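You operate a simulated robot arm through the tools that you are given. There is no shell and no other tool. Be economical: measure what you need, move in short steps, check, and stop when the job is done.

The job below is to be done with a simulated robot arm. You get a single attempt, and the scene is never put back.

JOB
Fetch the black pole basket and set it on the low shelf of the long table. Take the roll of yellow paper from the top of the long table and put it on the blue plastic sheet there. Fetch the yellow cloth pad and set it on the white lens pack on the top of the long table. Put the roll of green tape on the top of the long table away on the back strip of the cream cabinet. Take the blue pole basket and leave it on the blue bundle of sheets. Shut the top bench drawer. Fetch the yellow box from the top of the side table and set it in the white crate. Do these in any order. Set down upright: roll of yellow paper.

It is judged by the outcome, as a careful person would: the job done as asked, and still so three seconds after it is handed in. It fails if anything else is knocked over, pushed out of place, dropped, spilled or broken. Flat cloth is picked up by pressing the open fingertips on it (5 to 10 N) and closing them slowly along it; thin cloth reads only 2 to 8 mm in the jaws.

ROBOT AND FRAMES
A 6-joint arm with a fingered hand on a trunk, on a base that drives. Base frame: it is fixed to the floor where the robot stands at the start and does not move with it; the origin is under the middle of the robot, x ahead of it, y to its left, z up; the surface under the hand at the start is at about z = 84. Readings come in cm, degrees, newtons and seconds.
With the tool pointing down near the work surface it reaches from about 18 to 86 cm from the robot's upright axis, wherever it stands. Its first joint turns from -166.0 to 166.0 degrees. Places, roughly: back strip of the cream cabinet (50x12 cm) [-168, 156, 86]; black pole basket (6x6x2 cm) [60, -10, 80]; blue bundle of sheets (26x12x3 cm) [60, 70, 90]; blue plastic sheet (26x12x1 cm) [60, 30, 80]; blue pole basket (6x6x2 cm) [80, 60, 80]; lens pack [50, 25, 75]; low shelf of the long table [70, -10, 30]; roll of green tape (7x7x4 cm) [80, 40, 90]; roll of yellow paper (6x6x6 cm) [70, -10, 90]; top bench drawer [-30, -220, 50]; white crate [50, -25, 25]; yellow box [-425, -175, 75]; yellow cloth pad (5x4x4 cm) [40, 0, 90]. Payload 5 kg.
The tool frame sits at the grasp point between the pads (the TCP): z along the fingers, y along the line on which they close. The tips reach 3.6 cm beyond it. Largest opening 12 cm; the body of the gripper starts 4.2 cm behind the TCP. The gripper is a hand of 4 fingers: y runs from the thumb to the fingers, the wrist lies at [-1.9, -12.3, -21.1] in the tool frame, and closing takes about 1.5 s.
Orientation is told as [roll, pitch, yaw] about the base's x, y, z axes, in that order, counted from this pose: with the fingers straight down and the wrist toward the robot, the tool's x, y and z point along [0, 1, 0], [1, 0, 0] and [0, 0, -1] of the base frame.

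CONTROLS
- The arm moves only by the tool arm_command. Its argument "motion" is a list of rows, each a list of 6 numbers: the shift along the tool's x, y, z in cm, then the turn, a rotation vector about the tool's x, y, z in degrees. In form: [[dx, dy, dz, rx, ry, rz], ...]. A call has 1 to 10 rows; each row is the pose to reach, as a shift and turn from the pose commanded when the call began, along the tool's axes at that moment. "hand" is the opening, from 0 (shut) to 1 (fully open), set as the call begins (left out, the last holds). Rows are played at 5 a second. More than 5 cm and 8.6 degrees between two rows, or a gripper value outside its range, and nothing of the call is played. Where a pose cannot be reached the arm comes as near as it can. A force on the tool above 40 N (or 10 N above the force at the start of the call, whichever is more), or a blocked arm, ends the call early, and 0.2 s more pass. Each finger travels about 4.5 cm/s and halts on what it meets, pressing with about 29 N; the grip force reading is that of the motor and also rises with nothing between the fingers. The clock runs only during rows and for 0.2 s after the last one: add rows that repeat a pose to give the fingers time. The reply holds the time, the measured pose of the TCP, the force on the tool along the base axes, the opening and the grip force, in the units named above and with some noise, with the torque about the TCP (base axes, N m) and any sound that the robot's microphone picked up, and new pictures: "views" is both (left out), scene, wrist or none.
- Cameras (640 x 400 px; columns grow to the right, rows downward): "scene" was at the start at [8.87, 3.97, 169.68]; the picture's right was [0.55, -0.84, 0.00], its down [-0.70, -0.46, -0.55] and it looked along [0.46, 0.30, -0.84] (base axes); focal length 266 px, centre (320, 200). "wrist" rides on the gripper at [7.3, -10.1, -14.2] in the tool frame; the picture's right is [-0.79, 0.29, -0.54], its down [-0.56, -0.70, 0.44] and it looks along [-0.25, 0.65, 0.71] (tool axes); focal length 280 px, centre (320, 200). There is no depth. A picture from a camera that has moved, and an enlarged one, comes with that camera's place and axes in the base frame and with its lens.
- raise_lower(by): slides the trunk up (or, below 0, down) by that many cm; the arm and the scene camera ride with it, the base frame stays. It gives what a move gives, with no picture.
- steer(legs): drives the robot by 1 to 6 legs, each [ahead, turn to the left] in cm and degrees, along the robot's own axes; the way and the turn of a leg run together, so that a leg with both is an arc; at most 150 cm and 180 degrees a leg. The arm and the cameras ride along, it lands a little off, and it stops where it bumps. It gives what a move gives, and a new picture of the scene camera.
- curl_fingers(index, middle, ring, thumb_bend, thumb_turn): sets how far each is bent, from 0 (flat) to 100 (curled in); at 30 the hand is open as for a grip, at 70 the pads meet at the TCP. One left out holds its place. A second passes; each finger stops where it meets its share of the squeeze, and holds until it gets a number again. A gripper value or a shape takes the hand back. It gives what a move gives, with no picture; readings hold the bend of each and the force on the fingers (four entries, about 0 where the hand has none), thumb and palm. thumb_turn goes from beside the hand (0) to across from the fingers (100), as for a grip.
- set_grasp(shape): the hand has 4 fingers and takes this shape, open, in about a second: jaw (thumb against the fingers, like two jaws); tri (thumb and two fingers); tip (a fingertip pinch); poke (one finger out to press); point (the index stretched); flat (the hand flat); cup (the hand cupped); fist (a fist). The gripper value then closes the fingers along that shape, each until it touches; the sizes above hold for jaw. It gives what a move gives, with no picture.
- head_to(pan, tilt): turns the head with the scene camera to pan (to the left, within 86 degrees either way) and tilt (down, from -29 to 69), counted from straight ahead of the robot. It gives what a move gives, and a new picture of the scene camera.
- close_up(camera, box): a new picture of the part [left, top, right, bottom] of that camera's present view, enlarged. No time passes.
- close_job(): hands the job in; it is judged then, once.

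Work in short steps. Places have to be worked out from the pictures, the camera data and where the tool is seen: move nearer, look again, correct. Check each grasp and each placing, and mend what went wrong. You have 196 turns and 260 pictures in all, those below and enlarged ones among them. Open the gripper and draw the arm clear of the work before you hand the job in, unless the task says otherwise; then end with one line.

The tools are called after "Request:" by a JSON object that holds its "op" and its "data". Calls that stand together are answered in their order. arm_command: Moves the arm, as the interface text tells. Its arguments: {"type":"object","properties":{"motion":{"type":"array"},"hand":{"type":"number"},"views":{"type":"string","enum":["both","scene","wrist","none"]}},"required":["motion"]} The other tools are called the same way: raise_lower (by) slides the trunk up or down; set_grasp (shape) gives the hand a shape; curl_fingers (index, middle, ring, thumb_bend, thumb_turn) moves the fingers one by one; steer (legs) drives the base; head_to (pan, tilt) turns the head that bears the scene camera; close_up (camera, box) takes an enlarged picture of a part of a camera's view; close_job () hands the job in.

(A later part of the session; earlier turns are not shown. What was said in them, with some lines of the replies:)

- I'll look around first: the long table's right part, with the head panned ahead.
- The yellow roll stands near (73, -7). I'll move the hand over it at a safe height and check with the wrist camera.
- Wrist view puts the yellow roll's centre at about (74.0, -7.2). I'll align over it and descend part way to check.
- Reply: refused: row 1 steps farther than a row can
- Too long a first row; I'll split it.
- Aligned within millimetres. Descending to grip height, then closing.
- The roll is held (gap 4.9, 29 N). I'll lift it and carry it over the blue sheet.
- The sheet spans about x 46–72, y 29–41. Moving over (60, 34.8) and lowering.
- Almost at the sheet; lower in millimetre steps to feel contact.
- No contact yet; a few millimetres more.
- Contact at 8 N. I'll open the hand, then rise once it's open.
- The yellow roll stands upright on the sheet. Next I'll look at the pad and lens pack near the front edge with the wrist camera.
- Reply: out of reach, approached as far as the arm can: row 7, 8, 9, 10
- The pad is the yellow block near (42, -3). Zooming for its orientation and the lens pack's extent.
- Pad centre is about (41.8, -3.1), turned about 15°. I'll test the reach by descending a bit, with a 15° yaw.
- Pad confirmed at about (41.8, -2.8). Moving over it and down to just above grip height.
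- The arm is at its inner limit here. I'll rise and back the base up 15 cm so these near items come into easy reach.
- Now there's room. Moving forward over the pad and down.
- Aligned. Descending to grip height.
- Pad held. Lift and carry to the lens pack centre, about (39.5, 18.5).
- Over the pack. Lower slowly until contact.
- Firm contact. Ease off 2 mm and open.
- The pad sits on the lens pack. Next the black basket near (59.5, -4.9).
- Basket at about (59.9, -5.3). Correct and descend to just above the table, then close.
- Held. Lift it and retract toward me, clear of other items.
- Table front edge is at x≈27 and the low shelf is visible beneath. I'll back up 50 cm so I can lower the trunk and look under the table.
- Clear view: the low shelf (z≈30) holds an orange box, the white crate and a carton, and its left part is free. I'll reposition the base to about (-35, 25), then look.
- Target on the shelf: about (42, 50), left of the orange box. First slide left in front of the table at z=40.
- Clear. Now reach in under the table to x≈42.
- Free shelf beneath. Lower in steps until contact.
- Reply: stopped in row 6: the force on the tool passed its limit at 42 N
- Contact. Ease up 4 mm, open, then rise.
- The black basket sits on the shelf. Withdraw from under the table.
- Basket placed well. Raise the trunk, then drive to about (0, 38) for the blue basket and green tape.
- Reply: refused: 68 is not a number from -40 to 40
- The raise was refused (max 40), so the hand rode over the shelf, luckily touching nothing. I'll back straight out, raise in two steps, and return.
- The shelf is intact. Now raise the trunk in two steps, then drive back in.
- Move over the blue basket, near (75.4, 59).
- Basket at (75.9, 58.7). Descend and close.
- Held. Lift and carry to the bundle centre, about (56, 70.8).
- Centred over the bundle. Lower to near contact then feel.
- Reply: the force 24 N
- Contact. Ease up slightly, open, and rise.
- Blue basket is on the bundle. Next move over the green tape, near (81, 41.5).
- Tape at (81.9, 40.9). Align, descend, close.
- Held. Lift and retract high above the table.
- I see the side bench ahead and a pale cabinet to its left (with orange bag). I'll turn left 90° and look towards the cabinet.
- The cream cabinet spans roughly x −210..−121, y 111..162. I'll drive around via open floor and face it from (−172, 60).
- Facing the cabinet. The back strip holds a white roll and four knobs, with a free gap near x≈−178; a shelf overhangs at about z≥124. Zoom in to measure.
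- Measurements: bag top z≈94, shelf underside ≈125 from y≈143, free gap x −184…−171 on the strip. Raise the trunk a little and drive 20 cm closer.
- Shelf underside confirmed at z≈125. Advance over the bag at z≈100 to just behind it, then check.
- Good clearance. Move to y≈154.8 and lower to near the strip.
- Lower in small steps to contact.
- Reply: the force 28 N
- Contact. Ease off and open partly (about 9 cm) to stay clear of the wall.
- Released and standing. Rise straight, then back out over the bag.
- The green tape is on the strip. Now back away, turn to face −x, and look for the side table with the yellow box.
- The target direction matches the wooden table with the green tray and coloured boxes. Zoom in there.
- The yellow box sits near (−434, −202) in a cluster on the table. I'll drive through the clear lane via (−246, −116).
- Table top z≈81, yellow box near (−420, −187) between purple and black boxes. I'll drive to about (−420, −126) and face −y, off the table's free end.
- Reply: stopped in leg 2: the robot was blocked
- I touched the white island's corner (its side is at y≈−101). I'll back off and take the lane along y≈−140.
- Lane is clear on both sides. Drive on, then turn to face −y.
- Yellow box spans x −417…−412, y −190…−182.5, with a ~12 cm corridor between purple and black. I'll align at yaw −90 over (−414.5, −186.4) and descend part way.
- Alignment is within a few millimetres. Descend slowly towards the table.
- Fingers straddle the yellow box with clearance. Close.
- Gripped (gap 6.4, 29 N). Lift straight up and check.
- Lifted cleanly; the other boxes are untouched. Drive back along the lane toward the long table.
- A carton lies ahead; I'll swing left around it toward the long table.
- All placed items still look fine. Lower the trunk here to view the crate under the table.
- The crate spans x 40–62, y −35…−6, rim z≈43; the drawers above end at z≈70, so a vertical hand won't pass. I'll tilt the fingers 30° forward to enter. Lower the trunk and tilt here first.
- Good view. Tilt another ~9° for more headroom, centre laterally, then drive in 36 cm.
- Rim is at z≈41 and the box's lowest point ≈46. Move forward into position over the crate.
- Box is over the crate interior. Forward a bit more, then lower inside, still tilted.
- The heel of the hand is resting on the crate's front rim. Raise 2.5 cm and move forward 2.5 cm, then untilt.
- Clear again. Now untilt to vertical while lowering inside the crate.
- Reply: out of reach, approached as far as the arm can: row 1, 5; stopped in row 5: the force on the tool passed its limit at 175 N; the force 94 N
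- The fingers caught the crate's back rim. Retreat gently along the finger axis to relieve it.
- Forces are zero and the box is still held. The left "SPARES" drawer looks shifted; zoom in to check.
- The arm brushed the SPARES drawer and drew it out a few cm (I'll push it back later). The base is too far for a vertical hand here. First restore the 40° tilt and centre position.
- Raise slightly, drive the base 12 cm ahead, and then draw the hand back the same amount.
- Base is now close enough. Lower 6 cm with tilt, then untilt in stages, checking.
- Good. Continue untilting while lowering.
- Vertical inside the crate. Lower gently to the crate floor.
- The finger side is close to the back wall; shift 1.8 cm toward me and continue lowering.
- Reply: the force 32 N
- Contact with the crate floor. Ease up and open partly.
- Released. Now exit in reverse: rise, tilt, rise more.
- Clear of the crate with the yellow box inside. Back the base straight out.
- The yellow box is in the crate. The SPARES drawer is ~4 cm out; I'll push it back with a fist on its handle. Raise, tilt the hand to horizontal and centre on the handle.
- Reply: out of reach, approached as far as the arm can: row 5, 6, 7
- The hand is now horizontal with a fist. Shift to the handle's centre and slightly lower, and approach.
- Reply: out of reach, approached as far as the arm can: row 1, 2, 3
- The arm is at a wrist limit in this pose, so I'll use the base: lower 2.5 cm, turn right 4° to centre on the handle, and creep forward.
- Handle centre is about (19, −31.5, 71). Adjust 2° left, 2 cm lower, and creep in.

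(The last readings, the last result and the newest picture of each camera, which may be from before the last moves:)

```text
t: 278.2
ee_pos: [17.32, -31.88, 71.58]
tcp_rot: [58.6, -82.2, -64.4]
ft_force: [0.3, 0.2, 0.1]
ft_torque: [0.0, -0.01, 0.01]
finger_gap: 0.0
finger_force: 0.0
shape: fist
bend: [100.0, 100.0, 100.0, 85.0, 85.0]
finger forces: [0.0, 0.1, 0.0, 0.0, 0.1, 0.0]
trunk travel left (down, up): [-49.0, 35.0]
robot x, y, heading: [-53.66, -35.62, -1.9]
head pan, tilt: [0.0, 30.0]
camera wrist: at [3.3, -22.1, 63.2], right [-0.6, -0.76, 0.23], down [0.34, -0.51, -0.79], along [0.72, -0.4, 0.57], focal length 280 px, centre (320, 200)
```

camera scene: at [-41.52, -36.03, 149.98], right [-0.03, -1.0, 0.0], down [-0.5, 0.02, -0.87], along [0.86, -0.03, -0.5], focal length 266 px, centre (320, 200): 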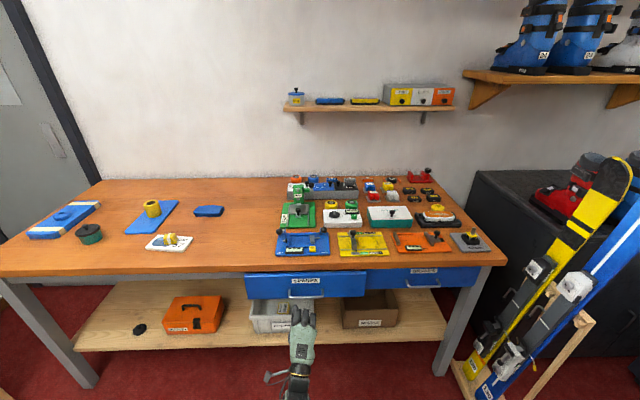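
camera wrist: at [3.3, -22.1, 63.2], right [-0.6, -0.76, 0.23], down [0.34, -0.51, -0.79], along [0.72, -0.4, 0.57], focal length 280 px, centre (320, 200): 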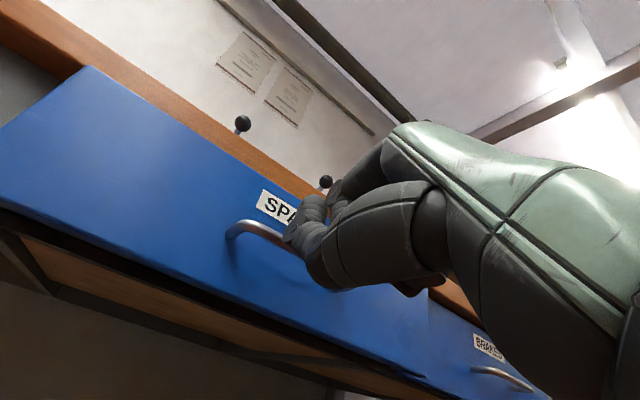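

Creep on.

Request:
{"op": "steer", "data": {"legs": [[4, 0]]}}

Request:
{"op": "close_up", "data": {"camera": "scene", "box": [200, 250, 480, 400]}}

```text
t: 279.1
ee_pos: [21.45, -31.96, 71.27]
tcp_rot: [58.1, -82.1, -63.8]
ft_force: [0.2, -0.1, -1.1]
ft_torque: [0.02, -0.01, 0.01]
finger_gap: 0.0
finger_force: 0.1
shape: fist
bend: [100.0, 100.0, 100.0, 85.0, 85.0]
finger forces: [0.1, 0.0, 0.1, 0.0, 0.0, 0.0]
trunk travel left (down, up): [-49.0, 35.0]
robot x, y, heading: [-49.95, -36.17, -1.6]
head pan, tilt: [0.0, 30.0]
camera scene: at [-37.53, -36.17, 149.98], right [-0.03, -1.0, 0.0], down [-0.5, 0.02, -0.87], along [0.86, -0.03, -0.5], focal length 266 px, centre (320, 200)
```

scene: 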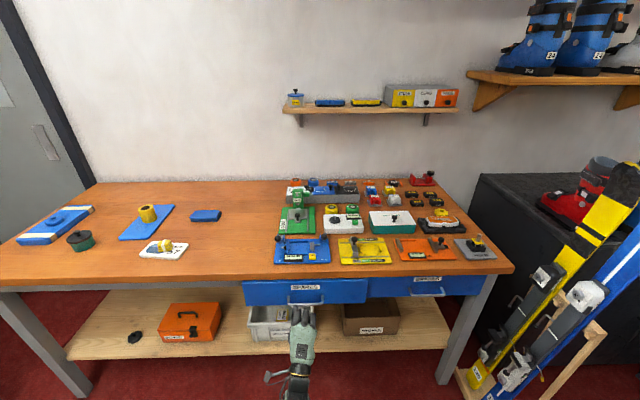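

```text
2.29 times, centred on (340, 325) of scene
camera zoom: at [-37.53, -36.17, 149.98], right [-0.03, -1.0, 0.0], down [-0.5, 0.02, -0.87], along [0.86, -0.03, -0.5], focal length 607 px, centre (274, -86)
```

zoom: 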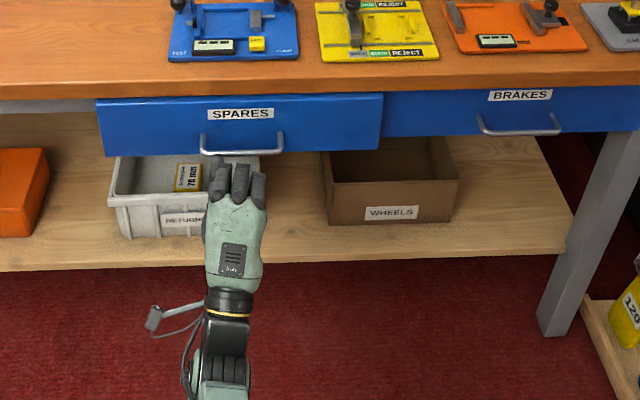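

Request:
{"op": "steer", "data": {"legs": [[3, 0]]}}

Request:
{"op": "arm_command", "data": {"motion": [[0, 0, 0, 0, 0, 0]], "views": "wrist"}}

```text
t: 280.0
ee_pos: [24.32, -32.03, 71.44]
tcp_rot: [58.0, -82.1, -63.8]
ft_force: [0.6, -0.8, -0.5]
ft_torque: [0.0, 0.02, -0.03]
finger_gap: 0.0
finger_force: 0.2
shape: fist
bend: [100.0, 100.0, 100.0, 85.0, 84.0]
finger forces: [0.0, 0.1, 0.0, 0.0, 0.0, 0.1]
trunk travel left (down, up): [-49.0, 35.0]
robot x, y, heading: [-46.95, -36.03, -1.9]
head pan, tilt: [0.0, 30.0]
camera scene: at [-34.48, -36.28, 149.98], right [-0.03, -1.0, 0.0], down [-0.5, 0.02, -0.87], along [0.86, -0.03, -0.5], focal length 266 px, centre (320, 200)
```

scene: 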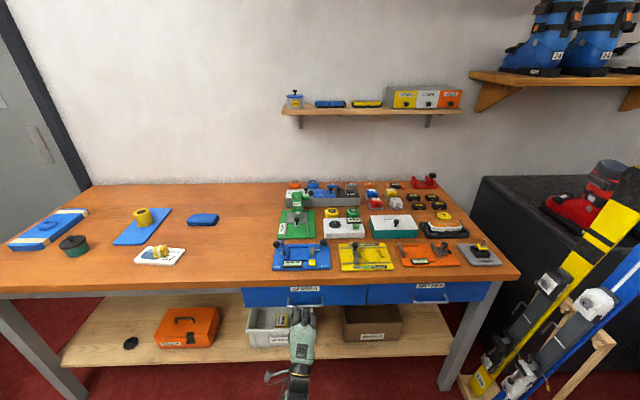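

```text
t: 280.4
ee_pos: [24.34, -32.17, 71.5]
tcp_rot: [58.8, -82.3, -64.4]
ft_force: [-0.2, 0.5, 0.5]
ft_torque: [0.01, -0.02, 0.02]
finger_gap: 0.0
finger_force: 0.1
shape: fist
bend: [100.0, 100.0, 100.0, 85.0, 84.0]
finger forces: [0.1, 0.0, 0.0, 0.0, 0.1, 0.0]
trunk travel left (down, up): [-49.0, 35.0]
robot x, y, heading: [-46.81, -35.78, -2.0]
head pan, tilt: [0.0, 30.0]
camera wrist: at [10.34, -22.35, 63.21], right [-0.6, -0.76, 0.23], down [0.34, -0.51, -0.79], along [0.72, -0.4, 0.57], focal length 280 px, centre (320, 200)
```

wrist: 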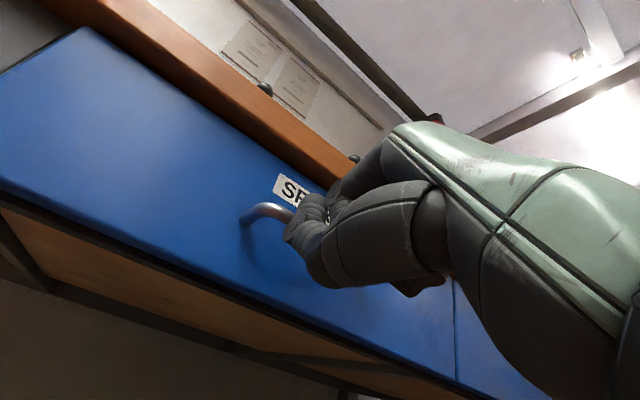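

The drawer seems to have moved in. Zoom to compare.

Request:
{"op": "close_up", "data": {"camera": "scene", "box": [220, 260, 500, 400]}}

```text
2.29 times, centred on (360, 330) of scene
camera zoom: at [-34.7, -36.27, 150.0], right [-0.03, -1.0, 0.0], down [-0.5, 0.02, -0.87], along [0.87, -0.03, -0.5], focal length 607 px, centre (229, -97)
```

zoom: 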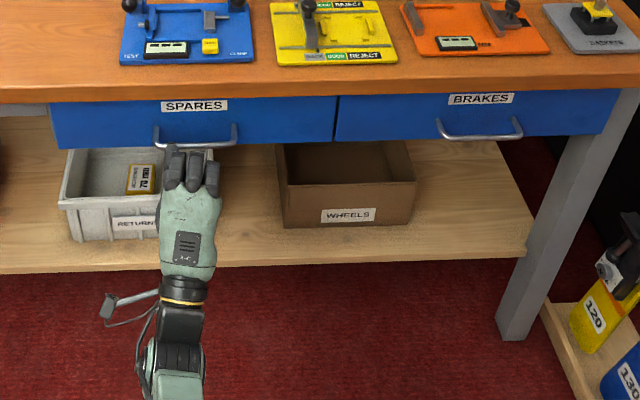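

Nearly flush; another 1 cm.

Request:
{"op": "steer", "data": {"legs": [[1.2, 0]]}}

Request:
{"op": "close_up", "data": {"camera": "scene", "box": [240, 270, 460, 330]}}

```text
t: 281.3
ee_pos: [24.91, -32.18, 71.25]
tcp_rot: [59.5, -82.3, -65.1]
ft_force: [-12.4, -1.4, 4.8]
ft_torque: [0.15, -0.24, 0.25]
finger_gap: 11.52
finger_force: 0.1
shape: fist
bend: [100.0, 100.0, 100.0, 88.0, 84.0]
finger forces: [0.0, 0.0, 0.0, 0.0, 14.0, 0.0]
trunk travel left (down, up): [-49.0, 35.0]
robot x, y, heading: [-45.79, -35.95, -1.7]
head pan, tilt: [0.0, 30.0]
stopped in leg 1: the force on the tool passed its limit at 42 N (the readings are from after the stop); the commanded pose is now the measured one
camera scene: at [-33.74, -36.33, 150.03], right [-0.03, -1.0, 0.0], down [-0.5, 0.02, -0.87], along [0.87, -0.03, -0.5], focal length 266 px, centre (320, 200)
```

scene: 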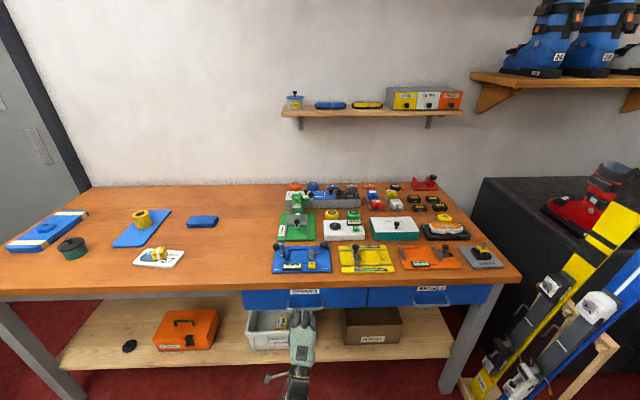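

```text
2.91 times, centred on (350, 300) of scene
camera zoom: at [-33.74, -36.33, 150.03], right [-0.03, -1.0, 0.0], down [-0.5, 0.02, -0.87], along [0.87, -0.03, -0.5], focal length 772 px, centre (233, -91)
```

zoom: 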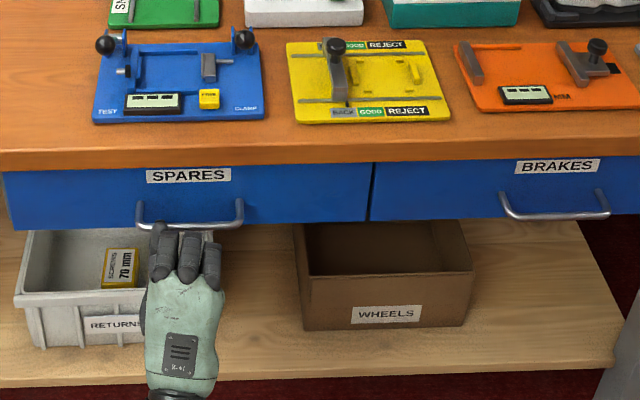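

The SPARES drawer is shut flush again. Back away and look toward the bench drawer.

Request:
{"op": "steer", "data": {"legs": [[-45, 0]]}}

Request:
{"op": "head_to", "data": {"pan": -70, "tilt": 35}}

```text
t: 284.3
ee_pos: [-19.91, -30.46, 71.2]
tcp_rot: [58.2, -82.2, -63.6]
ft_force: [-0.4, 0.8, -0.2]
ft_torque: [-0.01, 0.06, -0.01]
finger_gap: 0.0
finger_force: 0.1
shape: fist
bend: [100.0, 100.0, 100.0, 85.0, 84.0]
finger forces: [0.0, 0.0, 0.0, 0.1, 0.1, 0.0]
trunk travel left (down, up): [-49.0, 35.0]
robot x, y, heading: [-90.68, -34.67, -1.7]
head pan, tilt: [0.0, 30.0]
camera scene: at [-78.54, -34.9, 150.01], right [-0.03, -1.0, 0.0], down [-0.5, 0.01, -0.87], along [0.87, -0.02, -0.5], focal length 266 px, centre (320, 200)
```

scene: 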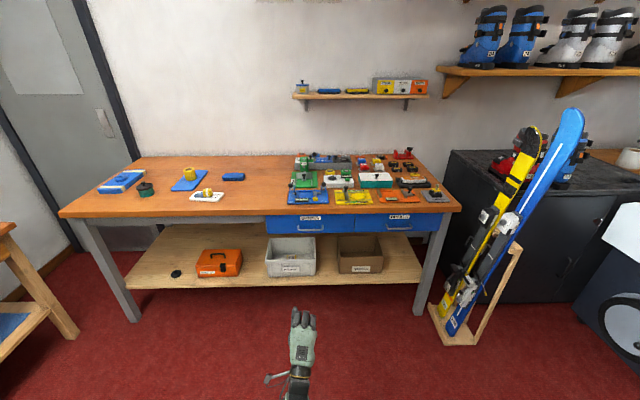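

```text
t: 285.7
ee_pos: [-19.83, -30.38, 70.95]
tcp_rot: [58.0, -82.1, -63.4]
ft_force: [-1.0, -0.7, -0.4]
ft_torque: [0.0, -0.02, 0.04]
finger_gap: 0.0
finger_force: 0.1
shape: fist
bend: [100.0, 100.0, 100.0, 85.0, 84.0]
finger forces: [0.0, 0.0, 0.0, 0.0, 0.1, 0.0]
trunk travel left (down, up): [-49.0, 35.0]
robot x, y, heading: [-90.67, -34.68, -1.4]
head pan, tilt: [-70.0, 35.0]
camera scene: at [-84.72, -43.01, 149.23], right [-0.95, -0.32, 0.0], down [-0.18, 0.54, -0.82], along [0.26, -0.78, -0.57], focal length 266 px, centre (320, 200)
```

scene: 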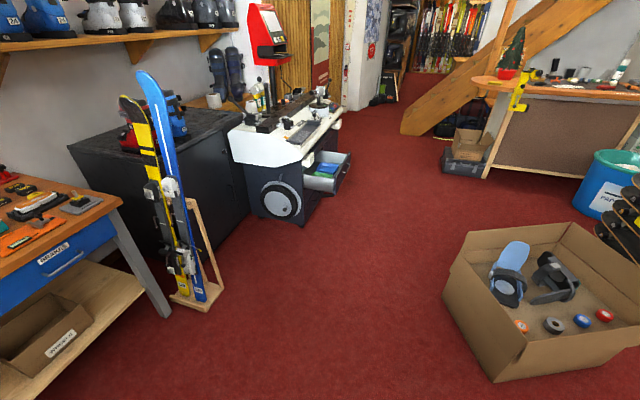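

Request:
{"op": "close_up", "data": {"camera": "scene", "box": [220, 80, 380, 240]}}

```text
2.50 times, centred on (300, 160) of scene
camera zoom: at [-84.72, -43.01, 149.23], right [-0.95, -0.32, 0.0], down [-0.18, 0.54, -0.82], along [0.26, -0.78, -0.57], focal length 664 px, centre (370, 300)
```

zoom: 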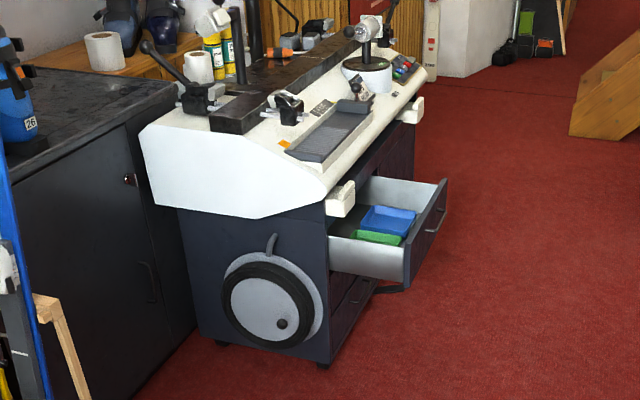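

The bench drawer protrudes to x≈−43 (y −203…−251, z 39–53). I'll fold the hand to vertical and retract it before driving between the carton and the drawer.

Request:
{"op": "arm_command", "data": {"motion": [[0, 0, -1, 8, 0, 0], [0, 0, -2, 16, 0, 0], [0, 0, -4, 24, 0, 0], [0, 0, -6, 32, 0, 0], [0, 0, -8, 40, 0, 0], [0, 0, -10, 48, 0, 0], [0, 0, -12, 56, 0, 0], [0, 0, -14, 64, 0, 0], [0, 0, -16, 72, 0, 0], [0, 0, -18, 80, 0, 0]], "views": "none"}}

Request:
{"op": "raise_lower", "data": {"by": 30}}

```text
t: 287.9
ee_pos: [-37.88, -29.02, 72.38]
tcp_rot: [6.5, -5.7, -6.2]
ft_force: [0.5, 0.1, 0.5]
ft_torque: [-0.06, 0.0, 0.02]
finger_gap: 0.0
finger_force: 0.1
shape: fist
bend: [100.0, 100.0, 100.0, 85.0, 84.0]
finger forces: [0.0, 0.0, 0.0, 0.1, 0.0, 0.1]
out of reach, approached as far as the arm can: row 5
trunk travel left (down, up): [-49.0, 35.0]
robot x, y, heading: [-90.63, -34.33, -1.4]
head pan, tilt: [-70.0, 35.0]
```

```text
t: 290.9
ee_pos: [-37.8, -28.93, 102.34]
tcp_rot: [6.6, -5.8, -6.3]
ft_force: [0.6, -0.1, -0.5]
ft_torque: [0.02, 0.02, 0.0]
finger_gap: 0.0
finger_force: 0.1
shape: fist
bend: [100.0, 100.0, 100.0, 85.0, 84.0]
finger forces: [0.0, 0.0, 0.1, 0.0, 0.0, 0.1]
trunk travel left (down, up): [-79.0, 5.0]
robot x, y, heading: [-90.38, -34.8, -1.6]
head pan, tilt: [-70.0, 35.0]
```

Drive down the lane to about (−96, −233), stopping before turning.

Request:
{"op": "steer", "data": {"legs": [[0, -90], [100, 0], [60, 0]]}}

Request:
{"op": "head_to", "data": {"pan": 0, "tilt": 45}}

```text
t: 304.3
ee_pos: [-84.57, -247.24, 102.42]
tcp_rot: [6.6, -5.8, -95.1]
ft_force: [-0.3, 0.2, 0.0]
ft_torque: [-0.02, 0.0, 0.01]
finger_gap: 0.0
finger_force: 0.0
shape: fist
bend: [100.0, 100.0, 100.0, 85.0, 84.0]
finger forces: [0.0, 0.0, 0.0, 0.0, 0.1, 0.0]
trunk travel left (down, up): [-79.0, 5.0]
robot x, y, heading: [-91.6, -194.66, -90.4]
head pan, tilt: [-70.0, 35.0]
camera scene: at [-99.88, -200.45, 179.23], right [-0.34, 0.94, 0.0], down [0.54, 0.19, -0.82], along [-0.77, -0.28, -0.57], focal length 266 px, centre (320, 200)
```

scene: 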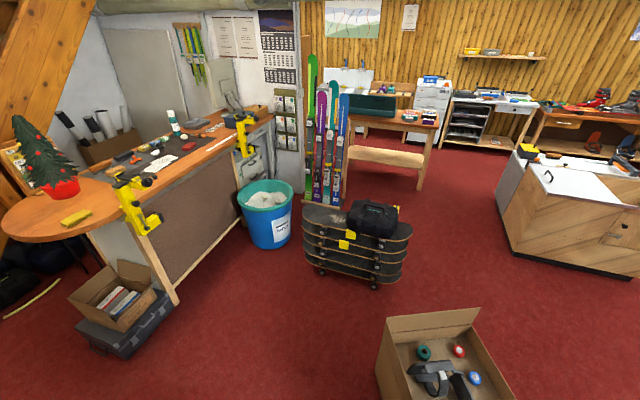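

```text
t: 305.8
ee_pos: [-84.66, -247.18, 102.37]
tcp_rot: [6.7, -5.9, -95.1]
ft_force: [0.0, -0.1, 0.0]
ft_torque: [0.0, -0.03, -0.02]
finger_gap: 0.0
finger_force: 0.0
shape: fist
bend: [100.0, 100.0, 100.0, 85.0, 84.0]
finger forces: [0.0, 0.0, 0.0, 0.0, 0.0, 0.0]
trunk travel left (down, up): [-79.0, 5.0]
robot x, y, heading: [-91.71, -194.69, -90.5]
head pan, tilt: [0.0, 45.0]
camera scene: at [-91.64, -205.64, 177.75], right [-1.0, 0.01, 0.0], down [0.0, 0.71, -0.71], along [0.0, -0.71, -0.71], focal length 266 px, centre (320, 200)
```

scene: 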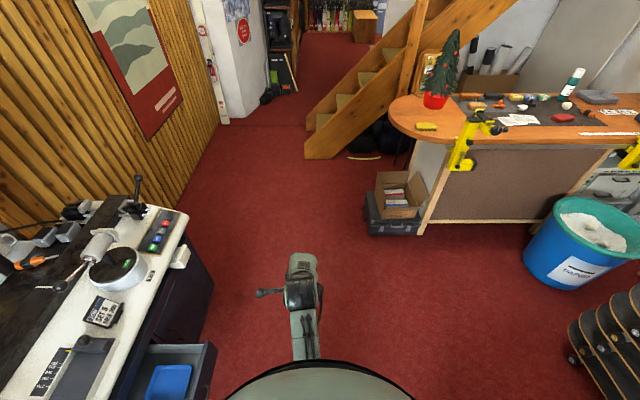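

Drive on, turn partly, back up a bit and finish facing the bench.

Request:
{"op": "steer", "data": {"legs": [[45, 0], [0, 60], [-22, 0], [0, 30.5]]}}

```text
t: 314.9
ee_pos: [-58.39, -221.24, 102.37]
tcp_rot: [6.7, -5.7, -5.5]
ft_force: [0.4, 0.3, -0.5]
ft_torque: [0.03, -0.03, 0.0]
finger_gap: 0.0
finger_force: 0.1
shape: fist
bend: [100.0, 100.0, 100.0, 85.0, 84.0]
finger forces: [0.1, 0.1, 0.0, 0.0, 0.0, 0.0]
trunk travel left (down, up): [-79.0, 5.0]
robot x, y, heading: [-110.59, -228.03, -0.5]
head pan, tilt: [0.0, 45.0]
camera scene: at [-99.77, -227.94, 177.74], right [-0.01, -1.0, 0.0], down [-0.71, 0.01, -0.71], along [0.71, -0.01, -0.71], focal length 266 px, centre (320, 200)
```

scene: 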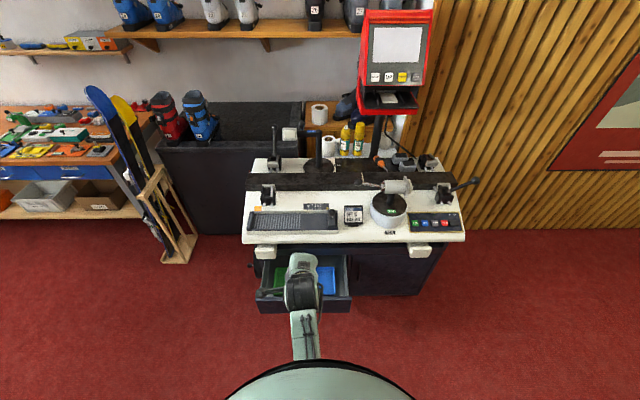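

Facing the drawer; its centre y≈−221 matches the hand. Back up 12 cm, lower the trunk to drawer height.

Request:
{"op": "steer", "data": {"legs": [[-12, 0.5]]}}

Request:
{"op": "raise_lower", "data": {"by": -38}}

Request:
{"op": "raise_lower", "data": {"by": -16}}

Request:
{"op": "arm_command", "data": {"motion": [[0, 2, 0, -8, 0, 0], [0, 4, 0, -16, 0, 0], [0, 6, 0, -24, 0, 0], [0, 8, 0, -32, 0, 0], [0, 8, 0, -40, 0, 0]], "views": "both"}}

```text
t: 316.2
ee_pos: [-70.02, -220.56, 102.4]
tcp_rot: [6.7, -5.7, -4.7]
ft_force: [0.7, -0.1, -0.4]
ft_torque: [-0.02, -0.02, 0.02]
finger_gap: 0.02
finger_force: 0.0
shape: fist
bend: [100.0, 100.0, 100.0, 85.0, 84.0]
finger forces: [0.0, 0.0, 0.0, 0.0, 0.0, 0.0]
trunk travel left (down, up): [-79.0, 5.0]
robot x, y, heading: [-122.84, -227.82, 0.2]
head pan, tilt: [0.0, 45.0]
camera scene: at [-111.34, -227.74, 177.73], right [0.0, -1.0, 0.0], down [-0.71, 0.0, -0.71], along [0.71, 0.0, -0.71], focal length 266 px, centre (320, 200)
```

scene: 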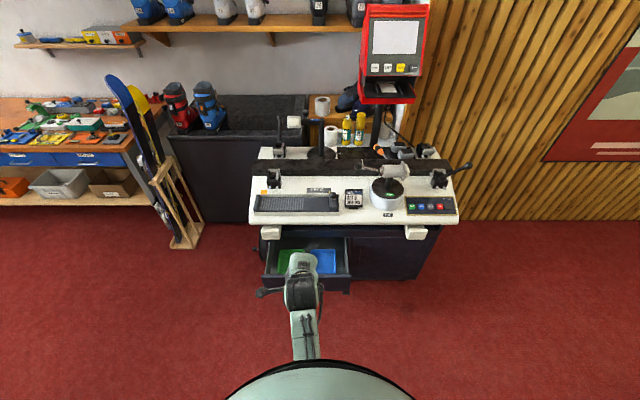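

```text
t: 319.9
ee_pos: [-70.03, -220.63, 64.39]
tcp_rot: [6.7, -5.8, -4.8]
ft_force: [0.2, -0.8, -0.6]
ft_torque: [-0.01, 0.0, 0.02]
finger_gap: 0.0
finger_force: 0.1
shape: fist
bend: [100.0, 100.0, 100.0, 85.0, 84.0]
finger forces: [0.0, 0.1, 0.0, 0.0, 0.1, 0.0]
trunk travel left (down, up): [-41.0, 43.0]
robot x, y, heading: [-122.84, -227.47, 0.1]
head pan, tilt: [0.0, 45.0]
```

```text
t: 321.7
ee_pos: [-70.09, -220.73, 48.34]
tcp_rot: [6.8, -5.8, -4.8]
ft_force: [0.7, -0.2, 0.1]
ft_torque: [0.01, -0.01, 0.03]
finger_gap: 0.01
finger_force: 0.2
shape: fist
bend: [100.0, 100.0, 100.0, 85.0, 84.0]
finger forces: [0.1, 0.0, 0.0, 0.0, 0.1, 0.1]
trunk travel left (down, up): [-25.0, 59.0]
robot x, y, heading: [-122.53, -227.71, 0.1]
head pan, tilt: [0.0, 45.0]
```

```text
t: 322.9
ee_pos: [-62.2, -221.3, 49.11]
tcp_rot: [9.8, -45.5, -11.0]
ft_force: [-0.2, 0.4, 0.6]
ft_torque: [-0.02, 0.01, 0.03]
finger_gap: 0.02
finger_force: 0.0
shape: fist
bend: [100.0, 100.0, 100.0, 85.0, 84.0]
finger forces: [0.0, 0.0, 0.1, 0.0, 0.0, 0.0]
trunk travel left (down, up): [-25.0, 59.0]
robot x, y, heading: [-122.42, -227.84, 0.1]
head pan, tilt: [0.0, 45.0]
camera scene: at [-111.48, -227.75, 123.75], right [0.0, -1.0, 0.0], down [-0.71, 0.0, -0.71], along [0.71, 0.0, -0.71], focal length 266 px, centre (320, 200)
camera wrist: at [-78.97, -213.2, 52.58], right [-0.25, -0.84, 0.49], down [-0.2, -0.45, -0.87], along [0.95, -0.31, -0.06], focal length 280 px, centre (320, 200)
```

scene: 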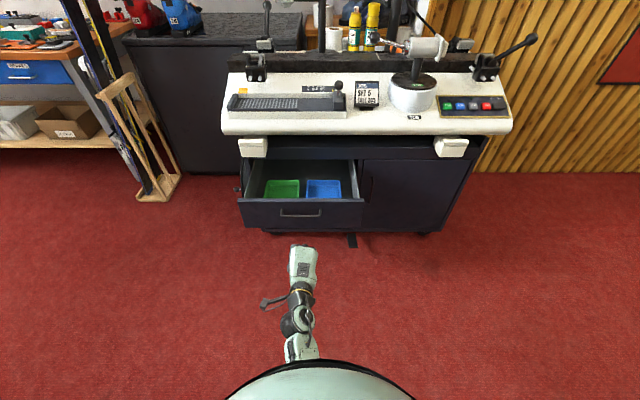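
wrist: 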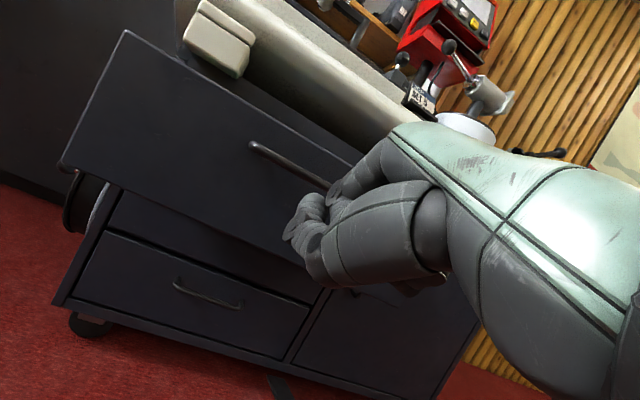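

Nicely lined up: handle centre at (−46, −220, 51), fist at the same height. Drive ahead in stages.

Request:
{"op": "steer", "data": {"legs": [[14, 0]]}}

```text
t: 324.3
ee_pos: [-48.48, -221.49, 49.11]
tcp_rot: [9.5, -45.5, -10.9]
ft_force: [0.0, 0.5, 0.0]
ft_torque: [0.03, 0.02, 0.04]
finger_gap: 0.02
finger_force: 0.0
shape: fist
bend: [100.0, 100.0, 100.0, 85.0, 84.0]
finger forces: [0.0, 0.1, 0.1, 0.0, 0.0, 0.0]
trunk travel left (down, up): [-25.0, 59.0]
robot x, y, heading: [-109.27, -228.13, -0.1]
head pan, tilt: [0.0, 45.0]
camera scene: at [-97.6, -227.77, 123.74], right [0.0, -1.0, 0.0], down [-0.71, 0.0, -0.71], along [0.71, 0.0, -0.71], focal length 266 px, centre (320, 200)
```

scene: 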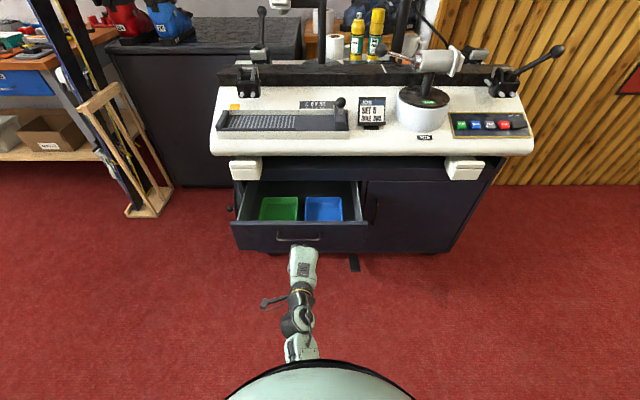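

Just about to touch. Continue pushing.

Request:
{"op": "steer", "data": {"legs": [[10, 0]]}}

```text
t: 325.5
ee_pos: [-38.39, -221.35, 49.05]
tcp_rot: [9.5, -45.4, -10.8]
ft_force: [-1.1, -0.1, 0.3]
ft_torque: [-0.01, 0.03, -0.02]
finger_gap: 0.0
finger_force: 0.1
shape: fist
bend: [100.0, 100.0, 100.0, 85.0, 84.0]
finger forces: [0.0, 0.0, 0.0, 0.1, 0.0, 0.1]
trunk travel left (down, up): [-25.0, 59.0]
robot x, y, heading: [-98.93, -227.89, 0.0]
head pan, tilt: [0.0, 45.0]
camera scene: at [-87.55, -227.76, 123.73], right [0.0, -1.0, 0.0], down [-0.71, 0.0, -0.71], along [0.71, 0.0, -0.71], focal length 266 px, centre (320, 200)
```

scene: 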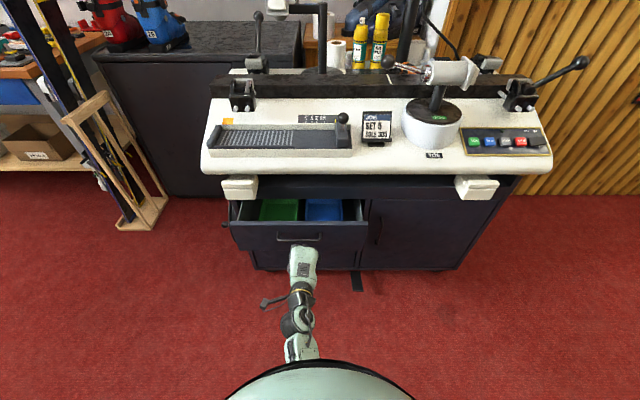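

The drawer is sliding in smoothly. Push on.

Request:
{"op": "steer", "data": {"legs": [[9, 0]]}}

```text
t: 326.7
ee_pos: [-29.19, -221.36, 49.07]
tcp_rot: [9.6, -45.4, -10.9]
ft_force: [-0.1, -0.3, 0.4]
ft_torque: [0.03, 0.01, 0.02]
finger_gap: 0.0
finger_force: 0.1
shape: fist
bend: [100.0, 100.0, 100.0, 85.0, 84.0]
finger forces: [0.0, 0.1, 0.1, 0.1, 0.0, 0.0]
trunk travel left (down, up): [-25.0, 59.0]
robot x, y, heading: [-89.27, -227.97, 0.0]
head pan, tilt: [0.0, 45.0]
camera scene: at [-78.42, -227.77, 123.73], right [0.0, -1.0, 0.0], down [-0.71, 0.0, -0.71], along [0.71, 0.0, -0.71], focal length 266 px, centre (320, 200)
```

scene: 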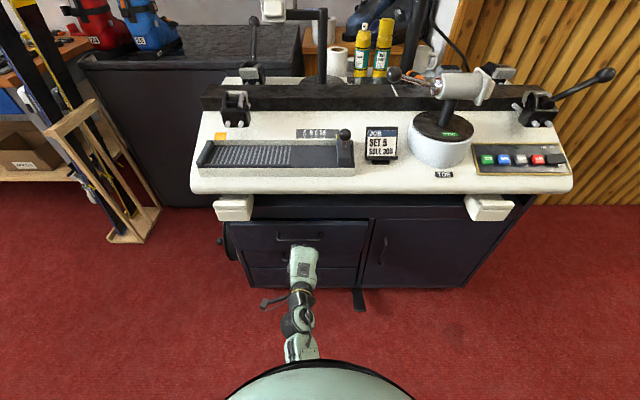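

Request:
{"op": "steer", "data": {"legs": [[4, 0]]}}

Request:
{"op": "close_up", "data": {"camera": "scene", "box": [190, 170, 510, 340]}}

```text
t: 327.6
ee_pos: [-25.37, -221.37, 48.87]
tcp_rot: [9.4, -45.1, -10.7]
ft_force: [-19.4, 0.3, -14.0]
ft_torque: [0.05, -0.48, 0.0]
finger_gap: 11.5
finger_force: 0.0
shape: fist
bend: [100.0, 100.0, 100.0, 85.0, 84.0]
finger forces: [15.3, 8.3, 0.0, 0.0, 0.0, 0.0]
trunk travel left (down, up): [-25.0, 59.0]
robot x, y, heading: [-85.52, -227.77, -0.0]
head pan, tilt: [0.0, 45.0]
camera scene: at [-74.57, -227.77, 123.73], right [0.0, -1.0, 0.0], down [-0.71, 0.0, -0.71], along [0.71, 0.0, -0.71], focal length 266 px, centre (320, 200)
```

scene: 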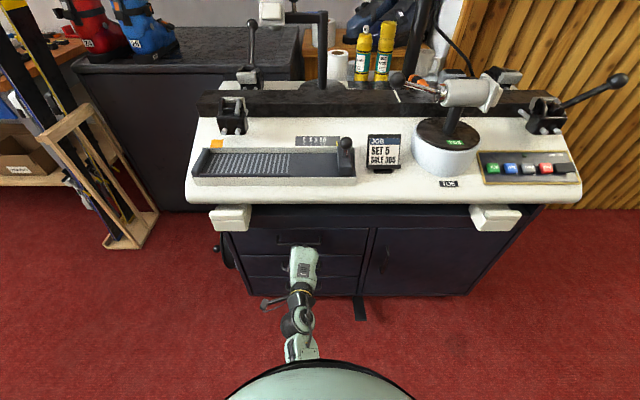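

```text
2.00 times, centred on (350, 255) of scene
camera zoom: at [-74.57, -227.77, 123.73], right [0.0, -1.0, 0.0], down [-0.71, 0.0, -0.71], along [0.71, 0.0, -0.71], focal length 531 px, centre (260, 90)
```

zoom: 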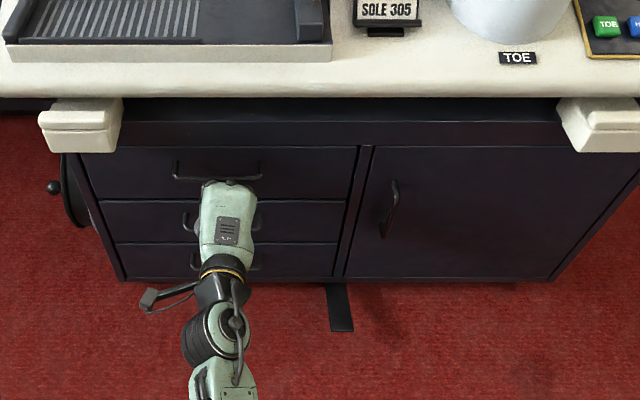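

The drawer now meets a firm stop, flush with its neighbours. Back away and verify.

Request:
{"op": "steer", "data": {"legs": [[-28, 0]]}}

Request:
{"op": "close_up", "data": {"camera": "scene", "box": [200, 120, 500, 280]}}

```text
t: 329.7
ee_pos: [-54.13, -221.48, 48.96]
tcp_rot: [9.4, -45.2, -11.1]
ft_force: [0.0, 0.1, 0.3]
ft_torque: [-0.02, -0.01, 0.0]
finger_gap: 11.51
finger_force: 0.0
shape: fist
bend: [100.0, 100.0, 100.0, 85.0, 84.0]
finger forces: [0.0, 0.1, 0.0, 0.0, 0.0, 0.1]
trunk travel left (down, up): [-25.0, 59.0]
robot x, y, heading: [-114.24, -227.97, -0.4]
head pan, tilt: [0.0, 45.0]
camera scene: at [-103.32, -227.74, 123.75], right [-0.01, -1.0, 0.0], down [-0.71, 0.0, -0.71], along [0.71, 0.0, -0.71], focal length 266 px, centre (320, 200)
```

scene: 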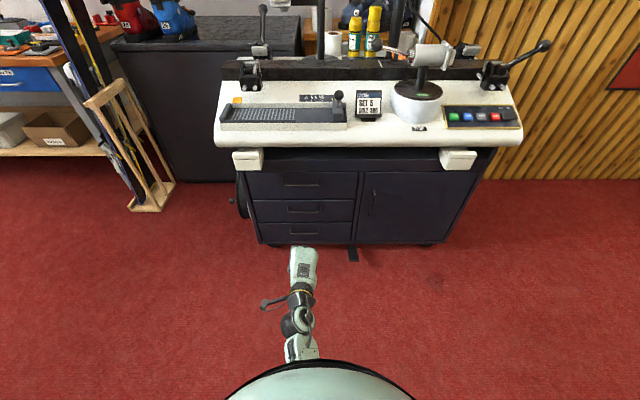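

```text
2.13 times, centred on (350, 200) of scene
camera zoom: at [-103.32, -227.74, 123.75], right [-0.01, -1.0, 0.0], down [-0.71, 0.0, -0.71], along [0.71, 0.0, -0.71], focal length 566 px, centre (256, 200)
```

zoom: 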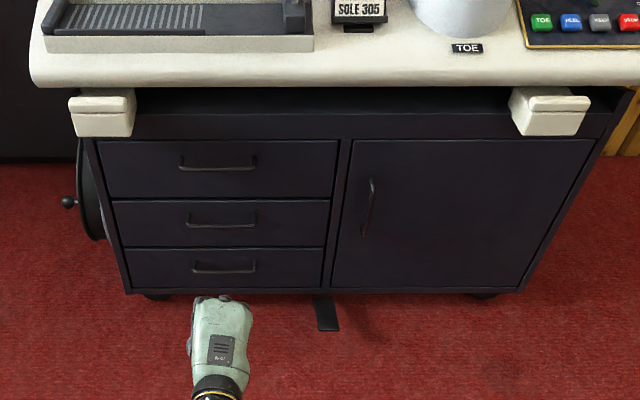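

The drawer is fully shut. All parts are done; open the hand, and take one last look across at the long table.

Request:
{"op": "set_grasp", "data": {"shape": "jaw"}}

Request:
{"op": "head_to", "data": {"pan": 50, "tilt": 20}}

Request:
{"op": "close_up", "data": {"camera": "scene", "box": [160, 100, 480, 300]}}

```text
t: 330.6
ee_pos: [-54.08, -221.67, 48.92]
tcp_rot: [9.4, -45.2, -11.1]
ft_force: [0.2, 0.4, -0.2]
ft_torque: [-0.02, -0.02, -0.02]
finger_gap: 11.97
finger_force: 0.0
shape: jaw
bend: [30.0, 30.0, 30.0, 30.0, 97.0]
finger forces: [0.1, 0.1, 0.1, 0.0, 0.0, 0.0]
trunk travel left (down, up): [-25.0, 59.0]
robot x, y, heading: [-114.25, -227.41, -0.4]
head pan, tilt: [0.0, 45.0]
```

```text
t: 331.8
ee_pos: [-54.12, -221.6, 48.99]
tcp_rot: [9.4, -45.1, -11.1]
ft_force: [0.3, -0.4, 0.3]
ft_torque: [0.0, 0.01, 0.01]
finger_gap: 11.96
finger_force: 0.0
shape: jaw
bend: [30.0, 30.0, 30.0, 30.0, 97.0]
finger forces: [0.1, 0.0, 0.0, 0.0, 0.0, 0.0]
trunk travel left (down, up): [-25.0, 59.0]
robot x, y, heading: [-114.63, -227.56, -0.5]
head pan, tilt: [50.0, 20.0]
camera scene: at [-105.38, -220.6, 127.61], right [0.76, -0.65, 0.0], down [-0.22, -0.26, -0.94], along [0.61, 0.72, -0.34], focal length 266 px, centre (320, 200)
```

scene: 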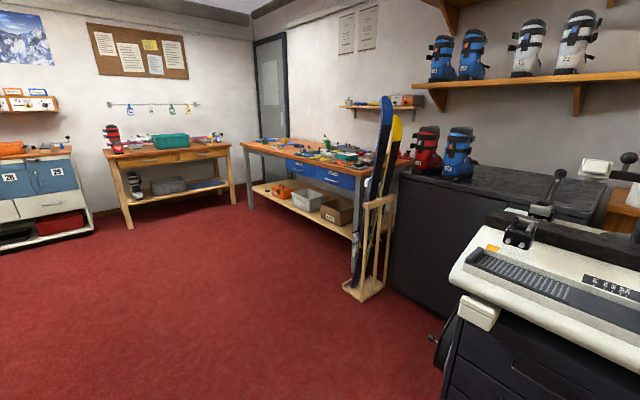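

```text
2.00 times, centred on (320, 200) of scene
camera zoom: at [-105.38, -220.6, 127.61], right [0.76, -0.65, 0.0], down [-0.22, -0.26, -0.94], along [0.61, 0.72, -0.34], focal length 531 px, centre (320, 200)
```

zoom: 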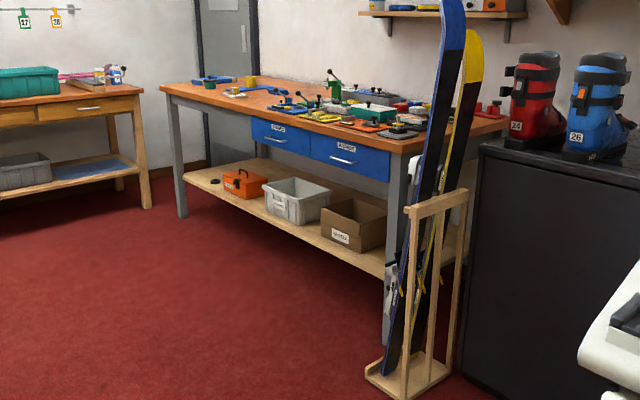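

Everything is in place: both table drawers are flush, the bench drawer is shut, and the hand is open and clear. Handing in.

Request:
{"op": "close_job", "data": {}}

```text
The job is handed in.
```

All seven tasks are done and the job is handed in. Along the way I drew the SPARES drawer out about 4 cm and pushed it flush again, pressed hard on the crate rim once, and bumped the white island once. None of them looked out of place in the last pictures I had, though I didn't measure the crate or the island.
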